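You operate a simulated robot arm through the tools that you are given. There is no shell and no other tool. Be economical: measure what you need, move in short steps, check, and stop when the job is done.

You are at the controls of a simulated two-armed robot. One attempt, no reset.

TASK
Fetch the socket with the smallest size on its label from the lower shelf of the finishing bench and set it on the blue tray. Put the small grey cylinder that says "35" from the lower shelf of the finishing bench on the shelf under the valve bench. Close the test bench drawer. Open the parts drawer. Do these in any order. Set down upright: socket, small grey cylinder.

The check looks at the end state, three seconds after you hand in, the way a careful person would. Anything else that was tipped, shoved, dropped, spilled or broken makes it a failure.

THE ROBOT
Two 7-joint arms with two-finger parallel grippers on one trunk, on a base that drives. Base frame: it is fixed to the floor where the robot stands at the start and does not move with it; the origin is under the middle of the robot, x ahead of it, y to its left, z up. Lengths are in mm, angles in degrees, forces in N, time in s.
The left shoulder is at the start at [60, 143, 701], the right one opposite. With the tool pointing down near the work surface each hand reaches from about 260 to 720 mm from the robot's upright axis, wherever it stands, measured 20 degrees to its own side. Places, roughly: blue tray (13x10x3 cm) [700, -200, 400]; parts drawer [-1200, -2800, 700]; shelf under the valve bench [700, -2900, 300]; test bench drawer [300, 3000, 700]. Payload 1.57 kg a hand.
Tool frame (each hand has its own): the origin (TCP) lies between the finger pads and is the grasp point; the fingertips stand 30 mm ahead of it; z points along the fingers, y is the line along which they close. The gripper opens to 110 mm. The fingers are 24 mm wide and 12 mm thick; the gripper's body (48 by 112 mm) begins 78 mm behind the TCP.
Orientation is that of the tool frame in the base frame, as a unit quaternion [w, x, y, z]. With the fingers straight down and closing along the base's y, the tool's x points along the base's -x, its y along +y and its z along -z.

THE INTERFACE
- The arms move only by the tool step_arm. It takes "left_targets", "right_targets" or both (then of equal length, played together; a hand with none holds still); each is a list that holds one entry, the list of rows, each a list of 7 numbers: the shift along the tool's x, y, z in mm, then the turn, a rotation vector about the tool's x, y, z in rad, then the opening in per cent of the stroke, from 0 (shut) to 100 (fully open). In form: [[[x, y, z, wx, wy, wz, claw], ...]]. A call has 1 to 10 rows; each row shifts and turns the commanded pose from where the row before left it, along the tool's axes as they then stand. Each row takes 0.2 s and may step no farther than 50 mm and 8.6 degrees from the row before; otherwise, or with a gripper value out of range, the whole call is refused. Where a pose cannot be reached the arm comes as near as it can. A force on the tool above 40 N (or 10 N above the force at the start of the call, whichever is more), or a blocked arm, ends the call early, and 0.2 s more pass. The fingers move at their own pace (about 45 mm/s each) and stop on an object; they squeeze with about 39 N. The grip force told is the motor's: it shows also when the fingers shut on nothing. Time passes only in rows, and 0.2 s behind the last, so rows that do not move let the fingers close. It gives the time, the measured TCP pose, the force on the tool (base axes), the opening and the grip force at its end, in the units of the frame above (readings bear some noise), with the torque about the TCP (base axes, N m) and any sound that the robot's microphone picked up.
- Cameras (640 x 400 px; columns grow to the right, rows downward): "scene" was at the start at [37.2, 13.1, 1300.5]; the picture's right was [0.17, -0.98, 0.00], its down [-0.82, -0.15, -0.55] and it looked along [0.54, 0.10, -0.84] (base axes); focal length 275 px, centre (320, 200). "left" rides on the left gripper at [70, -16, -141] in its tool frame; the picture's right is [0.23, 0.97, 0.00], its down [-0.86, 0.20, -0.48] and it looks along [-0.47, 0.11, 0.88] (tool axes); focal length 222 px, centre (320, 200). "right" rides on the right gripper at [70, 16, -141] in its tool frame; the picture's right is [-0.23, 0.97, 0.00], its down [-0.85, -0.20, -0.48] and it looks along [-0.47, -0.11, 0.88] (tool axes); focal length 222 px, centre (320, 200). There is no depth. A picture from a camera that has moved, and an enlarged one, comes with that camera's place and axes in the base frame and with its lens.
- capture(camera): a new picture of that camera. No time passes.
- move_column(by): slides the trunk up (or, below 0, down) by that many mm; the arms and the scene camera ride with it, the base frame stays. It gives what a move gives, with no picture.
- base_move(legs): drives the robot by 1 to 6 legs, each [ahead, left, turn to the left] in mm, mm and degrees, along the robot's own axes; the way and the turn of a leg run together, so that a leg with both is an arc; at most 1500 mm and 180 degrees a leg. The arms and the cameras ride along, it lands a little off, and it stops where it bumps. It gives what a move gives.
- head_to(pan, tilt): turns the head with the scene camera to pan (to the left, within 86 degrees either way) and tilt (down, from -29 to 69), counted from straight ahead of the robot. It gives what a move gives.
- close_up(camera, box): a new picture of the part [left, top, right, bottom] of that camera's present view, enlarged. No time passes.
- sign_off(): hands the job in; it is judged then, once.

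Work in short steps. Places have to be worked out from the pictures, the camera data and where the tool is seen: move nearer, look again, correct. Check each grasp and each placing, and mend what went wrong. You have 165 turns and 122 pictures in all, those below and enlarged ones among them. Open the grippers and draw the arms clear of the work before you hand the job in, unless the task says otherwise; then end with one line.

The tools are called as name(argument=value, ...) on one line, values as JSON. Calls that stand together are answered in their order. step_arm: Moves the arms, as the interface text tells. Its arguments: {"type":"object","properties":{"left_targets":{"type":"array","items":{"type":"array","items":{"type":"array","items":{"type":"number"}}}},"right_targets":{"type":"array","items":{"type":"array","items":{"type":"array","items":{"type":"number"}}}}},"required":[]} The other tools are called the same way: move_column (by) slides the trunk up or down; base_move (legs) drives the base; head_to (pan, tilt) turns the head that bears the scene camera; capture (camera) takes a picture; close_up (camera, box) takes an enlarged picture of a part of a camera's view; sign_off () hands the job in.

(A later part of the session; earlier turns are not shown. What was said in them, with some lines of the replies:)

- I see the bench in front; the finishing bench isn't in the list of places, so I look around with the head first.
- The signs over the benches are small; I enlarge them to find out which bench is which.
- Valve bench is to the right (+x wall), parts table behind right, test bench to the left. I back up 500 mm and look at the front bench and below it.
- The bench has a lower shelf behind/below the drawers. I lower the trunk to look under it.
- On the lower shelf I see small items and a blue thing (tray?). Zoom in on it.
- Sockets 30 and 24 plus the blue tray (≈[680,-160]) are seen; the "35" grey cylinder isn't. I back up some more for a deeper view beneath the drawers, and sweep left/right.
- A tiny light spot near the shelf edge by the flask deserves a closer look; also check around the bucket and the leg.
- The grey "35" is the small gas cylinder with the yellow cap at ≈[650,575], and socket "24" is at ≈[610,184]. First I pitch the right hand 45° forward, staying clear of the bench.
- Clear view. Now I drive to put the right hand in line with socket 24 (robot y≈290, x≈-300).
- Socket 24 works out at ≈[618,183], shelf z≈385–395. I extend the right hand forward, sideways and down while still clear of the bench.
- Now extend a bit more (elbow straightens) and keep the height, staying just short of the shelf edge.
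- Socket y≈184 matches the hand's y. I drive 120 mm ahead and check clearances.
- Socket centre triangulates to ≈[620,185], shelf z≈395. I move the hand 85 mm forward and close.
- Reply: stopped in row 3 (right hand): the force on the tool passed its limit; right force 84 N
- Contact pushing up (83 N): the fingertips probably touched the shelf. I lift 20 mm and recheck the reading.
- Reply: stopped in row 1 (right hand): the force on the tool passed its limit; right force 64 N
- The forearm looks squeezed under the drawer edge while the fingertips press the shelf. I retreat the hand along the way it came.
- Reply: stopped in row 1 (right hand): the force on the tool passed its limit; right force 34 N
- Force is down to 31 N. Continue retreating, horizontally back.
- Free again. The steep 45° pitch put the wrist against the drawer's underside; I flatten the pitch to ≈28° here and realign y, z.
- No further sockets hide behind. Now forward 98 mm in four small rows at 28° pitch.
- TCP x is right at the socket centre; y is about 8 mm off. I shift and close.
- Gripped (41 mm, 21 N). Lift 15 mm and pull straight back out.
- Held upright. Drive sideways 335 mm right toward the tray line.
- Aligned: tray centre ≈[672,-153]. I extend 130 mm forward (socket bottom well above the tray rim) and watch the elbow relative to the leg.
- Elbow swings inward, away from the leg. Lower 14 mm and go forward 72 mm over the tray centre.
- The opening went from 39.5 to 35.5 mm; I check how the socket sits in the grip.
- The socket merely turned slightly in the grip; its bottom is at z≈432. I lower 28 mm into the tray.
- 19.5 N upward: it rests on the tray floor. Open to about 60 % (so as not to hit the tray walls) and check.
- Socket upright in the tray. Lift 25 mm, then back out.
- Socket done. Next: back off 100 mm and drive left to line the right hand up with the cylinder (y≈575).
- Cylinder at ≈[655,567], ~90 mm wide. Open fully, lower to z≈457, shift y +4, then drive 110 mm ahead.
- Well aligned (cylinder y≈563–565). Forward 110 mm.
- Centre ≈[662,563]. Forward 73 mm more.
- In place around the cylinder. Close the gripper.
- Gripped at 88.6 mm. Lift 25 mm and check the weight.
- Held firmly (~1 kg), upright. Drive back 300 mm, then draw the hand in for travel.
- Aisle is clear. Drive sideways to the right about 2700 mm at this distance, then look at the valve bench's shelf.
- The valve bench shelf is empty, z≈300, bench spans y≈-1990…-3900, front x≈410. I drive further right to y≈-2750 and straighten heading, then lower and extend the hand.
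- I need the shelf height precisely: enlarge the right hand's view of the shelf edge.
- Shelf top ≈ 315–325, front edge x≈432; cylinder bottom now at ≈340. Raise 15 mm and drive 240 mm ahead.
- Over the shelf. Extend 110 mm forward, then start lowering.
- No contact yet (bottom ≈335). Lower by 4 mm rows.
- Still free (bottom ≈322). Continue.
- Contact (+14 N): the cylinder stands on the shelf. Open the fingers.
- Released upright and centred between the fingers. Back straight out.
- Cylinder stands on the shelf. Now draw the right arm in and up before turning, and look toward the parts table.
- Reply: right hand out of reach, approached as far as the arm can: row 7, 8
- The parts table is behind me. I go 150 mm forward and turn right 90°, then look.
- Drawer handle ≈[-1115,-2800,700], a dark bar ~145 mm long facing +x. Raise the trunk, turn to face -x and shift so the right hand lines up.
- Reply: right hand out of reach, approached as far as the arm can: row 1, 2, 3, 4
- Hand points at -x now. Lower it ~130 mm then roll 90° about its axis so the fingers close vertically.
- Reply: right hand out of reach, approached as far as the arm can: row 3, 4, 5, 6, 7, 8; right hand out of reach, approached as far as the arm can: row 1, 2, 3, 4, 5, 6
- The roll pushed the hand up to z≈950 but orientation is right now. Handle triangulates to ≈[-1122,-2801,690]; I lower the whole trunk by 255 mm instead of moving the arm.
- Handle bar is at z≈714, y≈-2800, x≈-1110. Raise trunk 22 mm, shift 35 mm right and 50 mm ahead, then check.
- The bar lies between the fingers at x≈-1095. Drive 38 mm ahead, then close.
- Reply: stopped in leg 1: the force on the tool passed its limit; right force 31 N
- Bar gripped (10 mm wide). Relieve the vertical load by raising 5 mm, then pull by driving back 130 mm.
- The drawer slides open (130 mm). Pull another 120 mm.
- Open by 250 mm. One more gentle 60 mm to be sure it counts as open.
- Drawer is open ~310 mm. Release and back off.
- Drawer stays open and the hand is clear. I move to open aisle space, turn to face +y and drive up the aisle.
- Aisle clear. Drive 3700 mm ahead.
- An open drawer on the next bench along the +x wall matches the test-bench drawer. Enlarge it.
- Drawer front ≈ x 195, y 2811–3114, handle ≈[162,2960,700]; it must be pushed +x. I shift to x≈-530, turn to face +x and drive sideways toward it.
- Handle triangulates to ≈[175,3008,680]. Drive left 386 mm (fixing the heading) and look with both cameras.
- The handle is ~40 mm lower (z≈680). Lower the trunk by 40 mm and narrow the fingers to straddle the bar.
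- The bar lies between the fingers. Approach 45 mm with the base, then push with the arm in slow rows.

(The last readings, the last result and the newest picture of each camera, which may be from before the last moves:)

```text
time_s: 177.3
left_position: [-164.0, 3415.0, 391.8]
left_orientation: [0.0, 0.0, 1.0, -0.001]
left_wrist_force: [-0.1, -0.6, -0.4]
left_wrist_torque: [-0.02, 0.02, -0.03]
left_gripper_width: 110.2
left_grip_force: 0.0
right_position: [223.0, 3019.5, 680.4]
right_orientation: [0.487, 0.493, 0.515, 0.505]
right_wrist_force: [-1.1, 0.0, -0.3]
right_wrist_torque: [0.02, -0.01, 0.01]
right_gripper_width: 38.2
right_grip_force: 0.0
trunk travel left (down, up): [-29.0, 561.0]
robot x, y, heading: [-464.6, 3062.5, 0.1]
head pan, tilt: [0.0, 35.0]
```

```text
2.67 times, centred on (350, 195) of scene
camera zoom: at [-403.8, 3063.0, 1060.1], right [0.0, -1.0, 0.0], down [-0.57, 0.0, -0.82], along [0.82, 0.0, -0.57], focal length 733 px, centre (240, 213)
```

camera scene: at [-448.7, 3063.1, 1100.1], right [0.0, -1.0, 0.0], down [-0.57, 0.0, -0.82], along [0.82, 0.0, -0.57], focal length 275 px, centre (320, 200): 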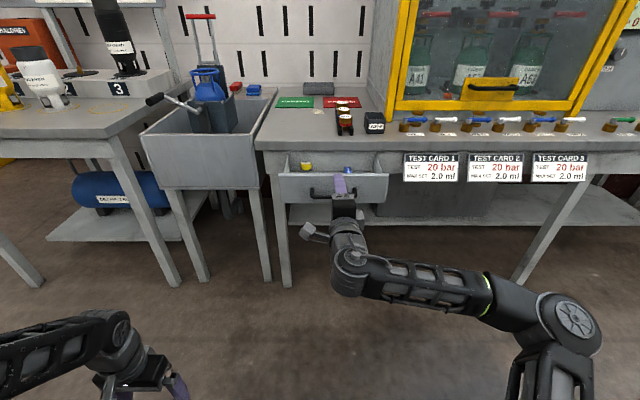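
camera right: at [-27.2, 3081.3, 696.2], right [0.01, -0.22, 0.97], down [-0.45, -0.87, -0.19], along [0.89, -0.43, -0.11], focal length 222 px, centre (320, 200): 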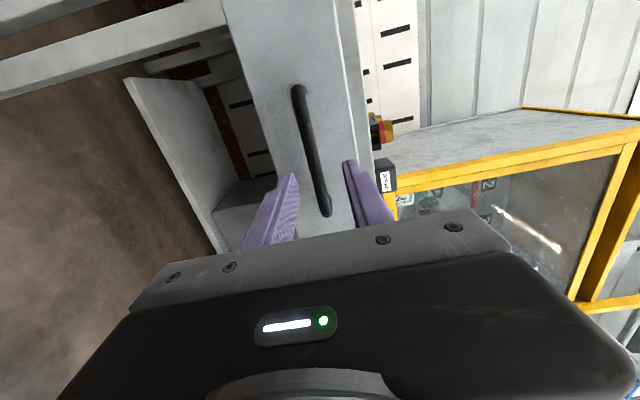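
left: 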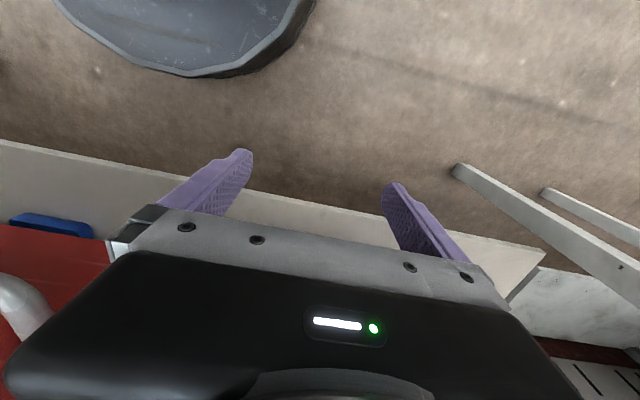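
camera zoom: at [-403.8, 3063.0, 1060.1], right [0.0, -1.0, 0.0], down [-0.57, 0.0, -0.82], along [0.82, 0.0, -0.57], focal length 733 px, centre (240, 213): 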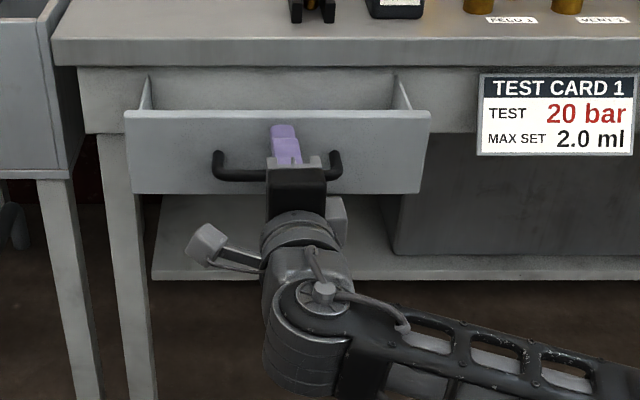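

The drawer is sliding in with negligible force. Continue pushing 100 mm.

step_arm(right_targets=[[[0, 0, 10, 0, 0, 0, 35], [0, 0, 10, 0, 0, 0, 35], [0, 0, 10, 0, 0, 0, 35], [0, 0, 10, 0, 0, 0, 35], [0, 0, 10, 0, 0, 0, 35], [0, 0, 10, 0, 0, 0, 35], [0, 0, 10, 0, 0, 0, 35], [0, 0, 10, 0, 0, 0, 35], [0, 0, 10, 0, 0, 0, 35], [0, 0, 10, 0, 0, 0, 35]]])

close_up(camera="scene", box=[250, 120, 450, 270])

```text
time_s: 179.5
left_position: [-164.5, 3415.0, 391.6]
left_orientation: [-0.001, 0.0, 1.0, -0.001]
left_wrist_force: [-0.6, 0.4, -0.2]
left_wrist_torque: [0.01, 0.01, -0.01]
left_gripper_width: 110.1
left_grip_force: 0.1
right_position: [322.8, 3023.4, 683.0]
right_orientation: [0.489, 0.491, 0.515, 0.504]
right_wrist_force: [-0.4, 0.2, 0.2]
right_wrist_torque: [0.03, -0.02, 0.0]
right_gripper_width: 38.4
right_grip_force: 0.1
right hand out of reach, approached as far as the arm can: row 2
trunk travel left (down, up): [-29.0, 561.0]
robot x, y, heading: [-457.2, 3063.4, 0.1]
head pan, tilt: [0.0, 35.0]
```

```text
2.67 times, centred on (350, 195) of scene
camera zoom: at [-403.8, 3063.0, 1060.1], right [0.0, -1.0, 0.0], down [-0.57, 0.0, -0.82], along [0.82, 0.0, -0.57], focal length 733 px, centre (240, 213)
```

zoom: 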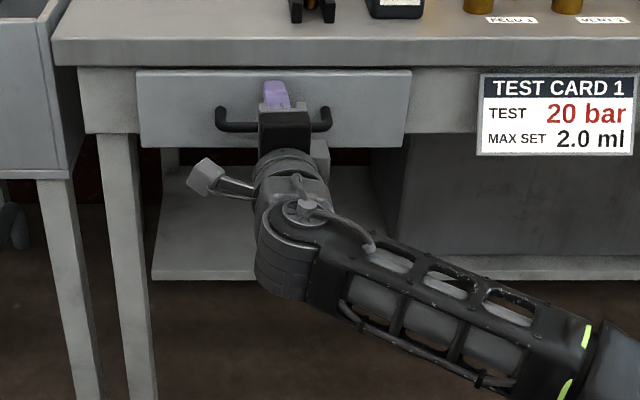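

Nearly shut. Push on in 6 mm rows until resistance.

step_arm(right_targets=[[[0, 0, 6, 0, 0, 0, 35], [0, 0, 6, 0, 0, 0, 35], [0, 0, 6, 0, 0, 0, 35], [0, 0, 6, 0, 0, 0, 35], [0, 0, 6, 0, 0, 0, 35], [0, 0, 6, 0, 0, 0, 35], [0, 0, 6, 0, 0, 0, 35], [0, 0, 6, 0, 0, 0, 35]]])

close_up(camera="scene", box=[250, 120, 450, 270])

```text
time_s: 180.3
left_position: [-164.9, 3413.6, 391.6]
left_orientation: [0.0, 0.001, 1.0, 0.0]
left_wrist_force: [0.3, 0.2, -0.4]
left_wrist_torque: [-0.04, -0.01, -0.01]
left_gripper_width: 110.2
left_grip_force: 0.1
right_position: [333.6, 3023.0, 683.9]
right_orientation: [0.49, 0.491, 0.513, 0.505]
right_wrist_force: [-22.6, -4.8, -2.7]
right_wrist_torque: [0.23, -0.43, -0.4]
right_gripper_width: 35.8
right_grip_force: 0.0
trunk travel left (down, up): [-29.0, 561.0]
robot x, y, heading: [-460.9, 3059.3, 0.0]
head pan, tilt: [0.0, 35.0]
stopped in row 3 (right hand): the force on the tool passed its limit (the readings are from after the stop); the commanded pose is now the measured one
```

```text
2.67 times, centred on (350, 195) of scene
camera zoom: at [-405.9, 3062.4, 1060.1], right [0.0, -1.0, 0.0], down [-0.57, 0.0, -0.82], along [0.82, 0.0, -0.57], focal length 733 px, centre (240, 213)
```

zoom: 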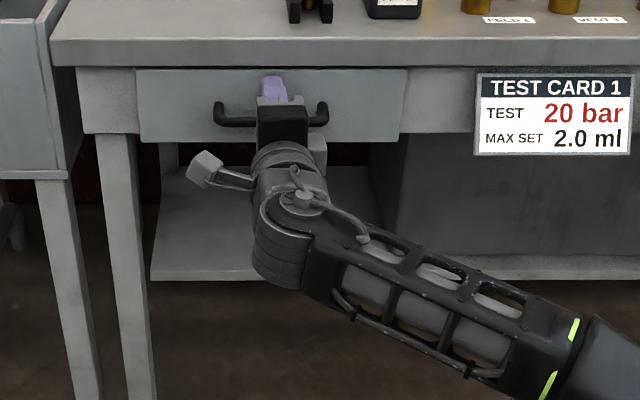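

Firm stop and flush look: drawer closed. Back off and check.

step_arm(right_targets=[[[0, 0, -15, 0, 0, 0, 35], [0, 0, -25, 0, 0, 0, 35], [0, 0, -25, 0, 0, 0, 35], [0, 0, -25, 0, 0, 0, 35]]])

base_move(legs=[[-80, 0, 0]])

capture(camera="right")

close_up(camera="scene", box=[240, 90, 440, 240])

```text
time_s: 181.3
left_position: [-164.4, 3413.8, 392.1]
left_orientation: [-0.001, 0.0, 1.0, -0.001]
left_wrist_force: [-0.1, 0.0, -0.2]
left_wrist_torque: [-0.01, -0.01, -0.03]
left_gripper_width: 109.7
left_grip_force: 0.1
right_position: [245.5, 3019.1, 683.3]
right_orientation: [0.489, 0.492, 0.515, 0.504]
right_wrist_force: [-0.1, -0.2, -0.4]
right_wrist_torque: [-0.01, -0.02, -0.01]
right_gripper_width: 38.4
right_grip_force: 0.0
trunk travel left (down, up): [-29.0, 561.0]
robot x, y, heading: [-461.0, 3060.3, 0.2]
head pan, tilt: [0.0, 35.0]
```

```text
time_s: 182.3
left_position: [-243.5, 3414.8, 391.2]
left_orientation: [-0.001, 0.0, 1.0, -0.001]
left_wrist_force: [-0.4, -0.2, -1.0]
left_wrist_torque: [0.03, 0.02, 0.0]
left_gripper_width: 109.8
left_grip_force: 0.1
right_position: [166.9, 3021.2, 683.8]
right_orientation: [0.489, 0.492, 0.515, 0.504]
right_wrist_force: [-1.2, 0.6, 0.7]
right_wrist_torque: [0.01, -0.01, -0.01]
right_gripper_width: 38.9
right_grip_force: 0.0
trunk travel left (down, up): [-29.0, 561.0]
robot x, y, heading: [-540.7, 3063.6, 0.1]
head pan, tilt: [0.0, 35.0]
```

```text
33 pictures are left
camera right: at [22.2, 3084.2, 701.6], right [0.02, -0.22, 0.98], down [-0.45, -0.87, -0.19], along [0.89, -0.43, -0.12], focal length 222 px, centre (320, 200)
```

right: 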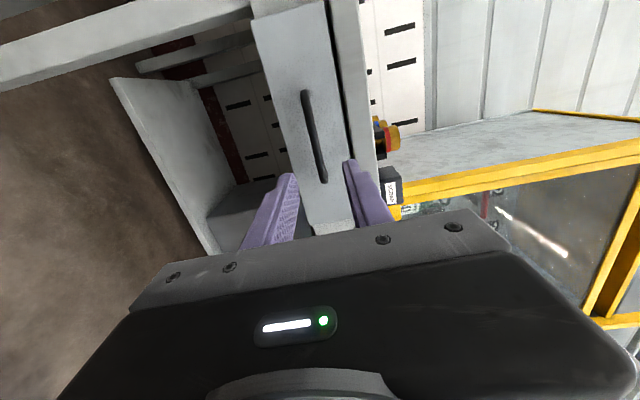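

```text
2.67 times, centred on (340, 165) of scene
camera zoom: at [-484.1, 3063.0, 1060.1], right [0.0, -1.0, 0.0], down [-0.57, 0.0, -0.82], along [0.82, 0.0, -0.57], focal length 733 px, centre (267, 293)
```

zoom: 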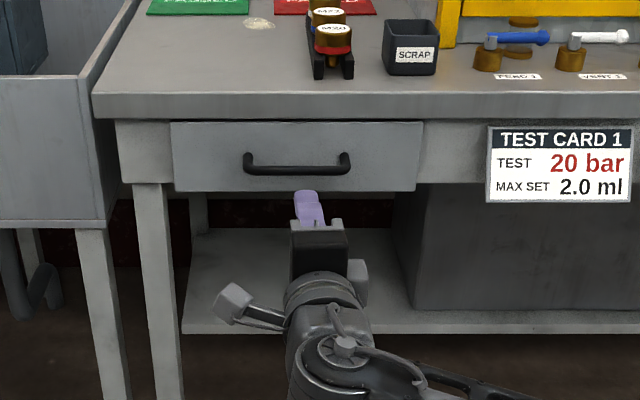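

The drawer is shut and flush. Open the right gripper and pull back clear before handing in.

step_arm(right_targets=[[[0, 0, -30, 0, 0, 0, 100], [0, 0, -30, 0, 0, 0, 100], [0, 0, 0, 0, 0, 0, 100], [0, 0, 0, 0, 0, 0, 100], [0, 0, 0, 0, 0, 0, 100]]])

head_to(pan=-75, tilt=15)

capture(camera="scene")

```text
time_s: 183.5
left_position: [-245.4, 3415.0, 392.6]
left_orientation: [-0.001, 0.0, 1.0, 0.0]
left_wrist_force: [0.0, 0.1, -0.1]
left_wrist_torque: [-0.02, 0.0, -0.02]
left_gripper_width: 110.1
left_grip_force: 0.1
right_position: [107.2, 3017.5, 685.2]
right_orientation: [0.489, 0.492, 0.514, 0.504]
right_wrist_force: [-0.5, -0.7, 0.3]
right_wrist_torque: [0.0, -0.03, 0.02]
right_gripper_width: 110.0
right_grip_force: 0.0
trunk travel left (down, up): [-29.0, 561.0]
robot x, y, heading: [-541.1, 3061.3, 0.1]
head pan, tilt: [0.0, 35.0]
```

```text
time_s: 185.0
left_position: [-242.9, 3413.9, 391.4]
left_orientation: [-0.001, 0.001, 1.0, 0.0]
left_wrist_force: [-1.1, -0.7, -0.1]
left_wrist_torque: [0.04, -0.03, 0.02]
left_gripper_width: 110.1
left_grip_force: 0.1
right_position: [107.8, 3018.1, 685.7]
right_orientation: [0.489, 0.492, 0.515, 0.504]
right_wrist_force: [-0.8, 0.0, -1.0]
right_wrist_torque: [0.01, 0.01, 0.01]
right_gripper_width: 110.2
right_grip_force: 0.0
trunk travel left (down, up): [-29.0, 561.0]
robot x, y, heading: [-539.5, 3056.3, 0.1]
head pan, tilt: [-75.0, 15.0]
```

```text
31 pictures are left
camera scene: at [-548.1, 2972.8, 1092.0], right [-0.97, -0.26, 0.0], down [-0.07, 0.25, -0.97], along [0.25, -0.93, -0.26], focal length 275 px, centre (320, 200)
```

scene: 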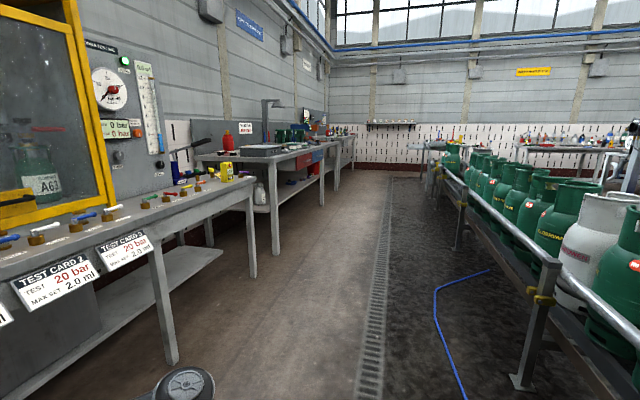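

One check of the wall sign to be sure that bench is the finishing bench.

close_up(camera="scene", box=[220, 0, 340, 80])

close_up(camera="scene", box=[380, 120, 480, 180])

```text
5.00 times, centred on (280, 40) of scene
camera zoom: at [-548.1, 2972.8, 1092.0], right [-0.97, -0.26, 0.0], down [-0.07, 0.25, -0.97], along [0.25, -0.93, -0.26], focal length 1374 px, centre (520, 1000)
```

zoom: 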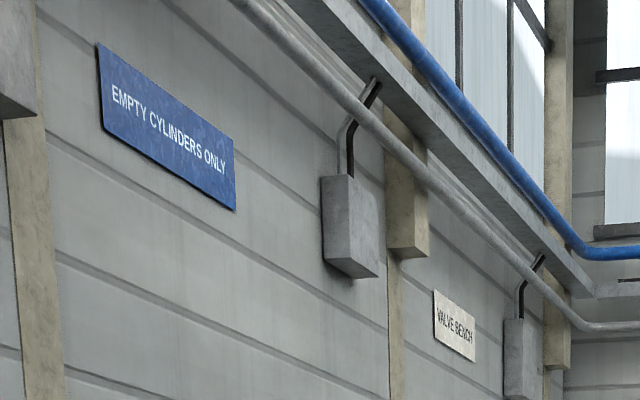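

```text
6.40 times, centred on (430, 150) of scene
camera zoom: at [-548.1, 2972.8, 1092.0], right [-0.97, -0.26, 0.0], down [-0.07, 0.25, -0.97], along [0.25, -0.93, -0.26], focal length 1758 px, centre (-384, 520)
```

zoom: 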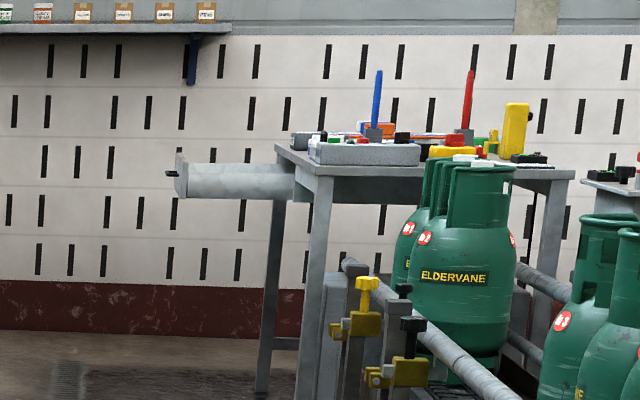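

The parts drawer is still open, the other goals were checked, and the arms are clear with the grippers open. Handing in.

sign_off()

```text
The job is handed in.
```

All four jobs are finished and handed in: socket 24 stands upright in the blue tray, the "35" cylinder stands upright on the shelf under the valve bench, the test bench drawer is closed, and the parts drawer is open.
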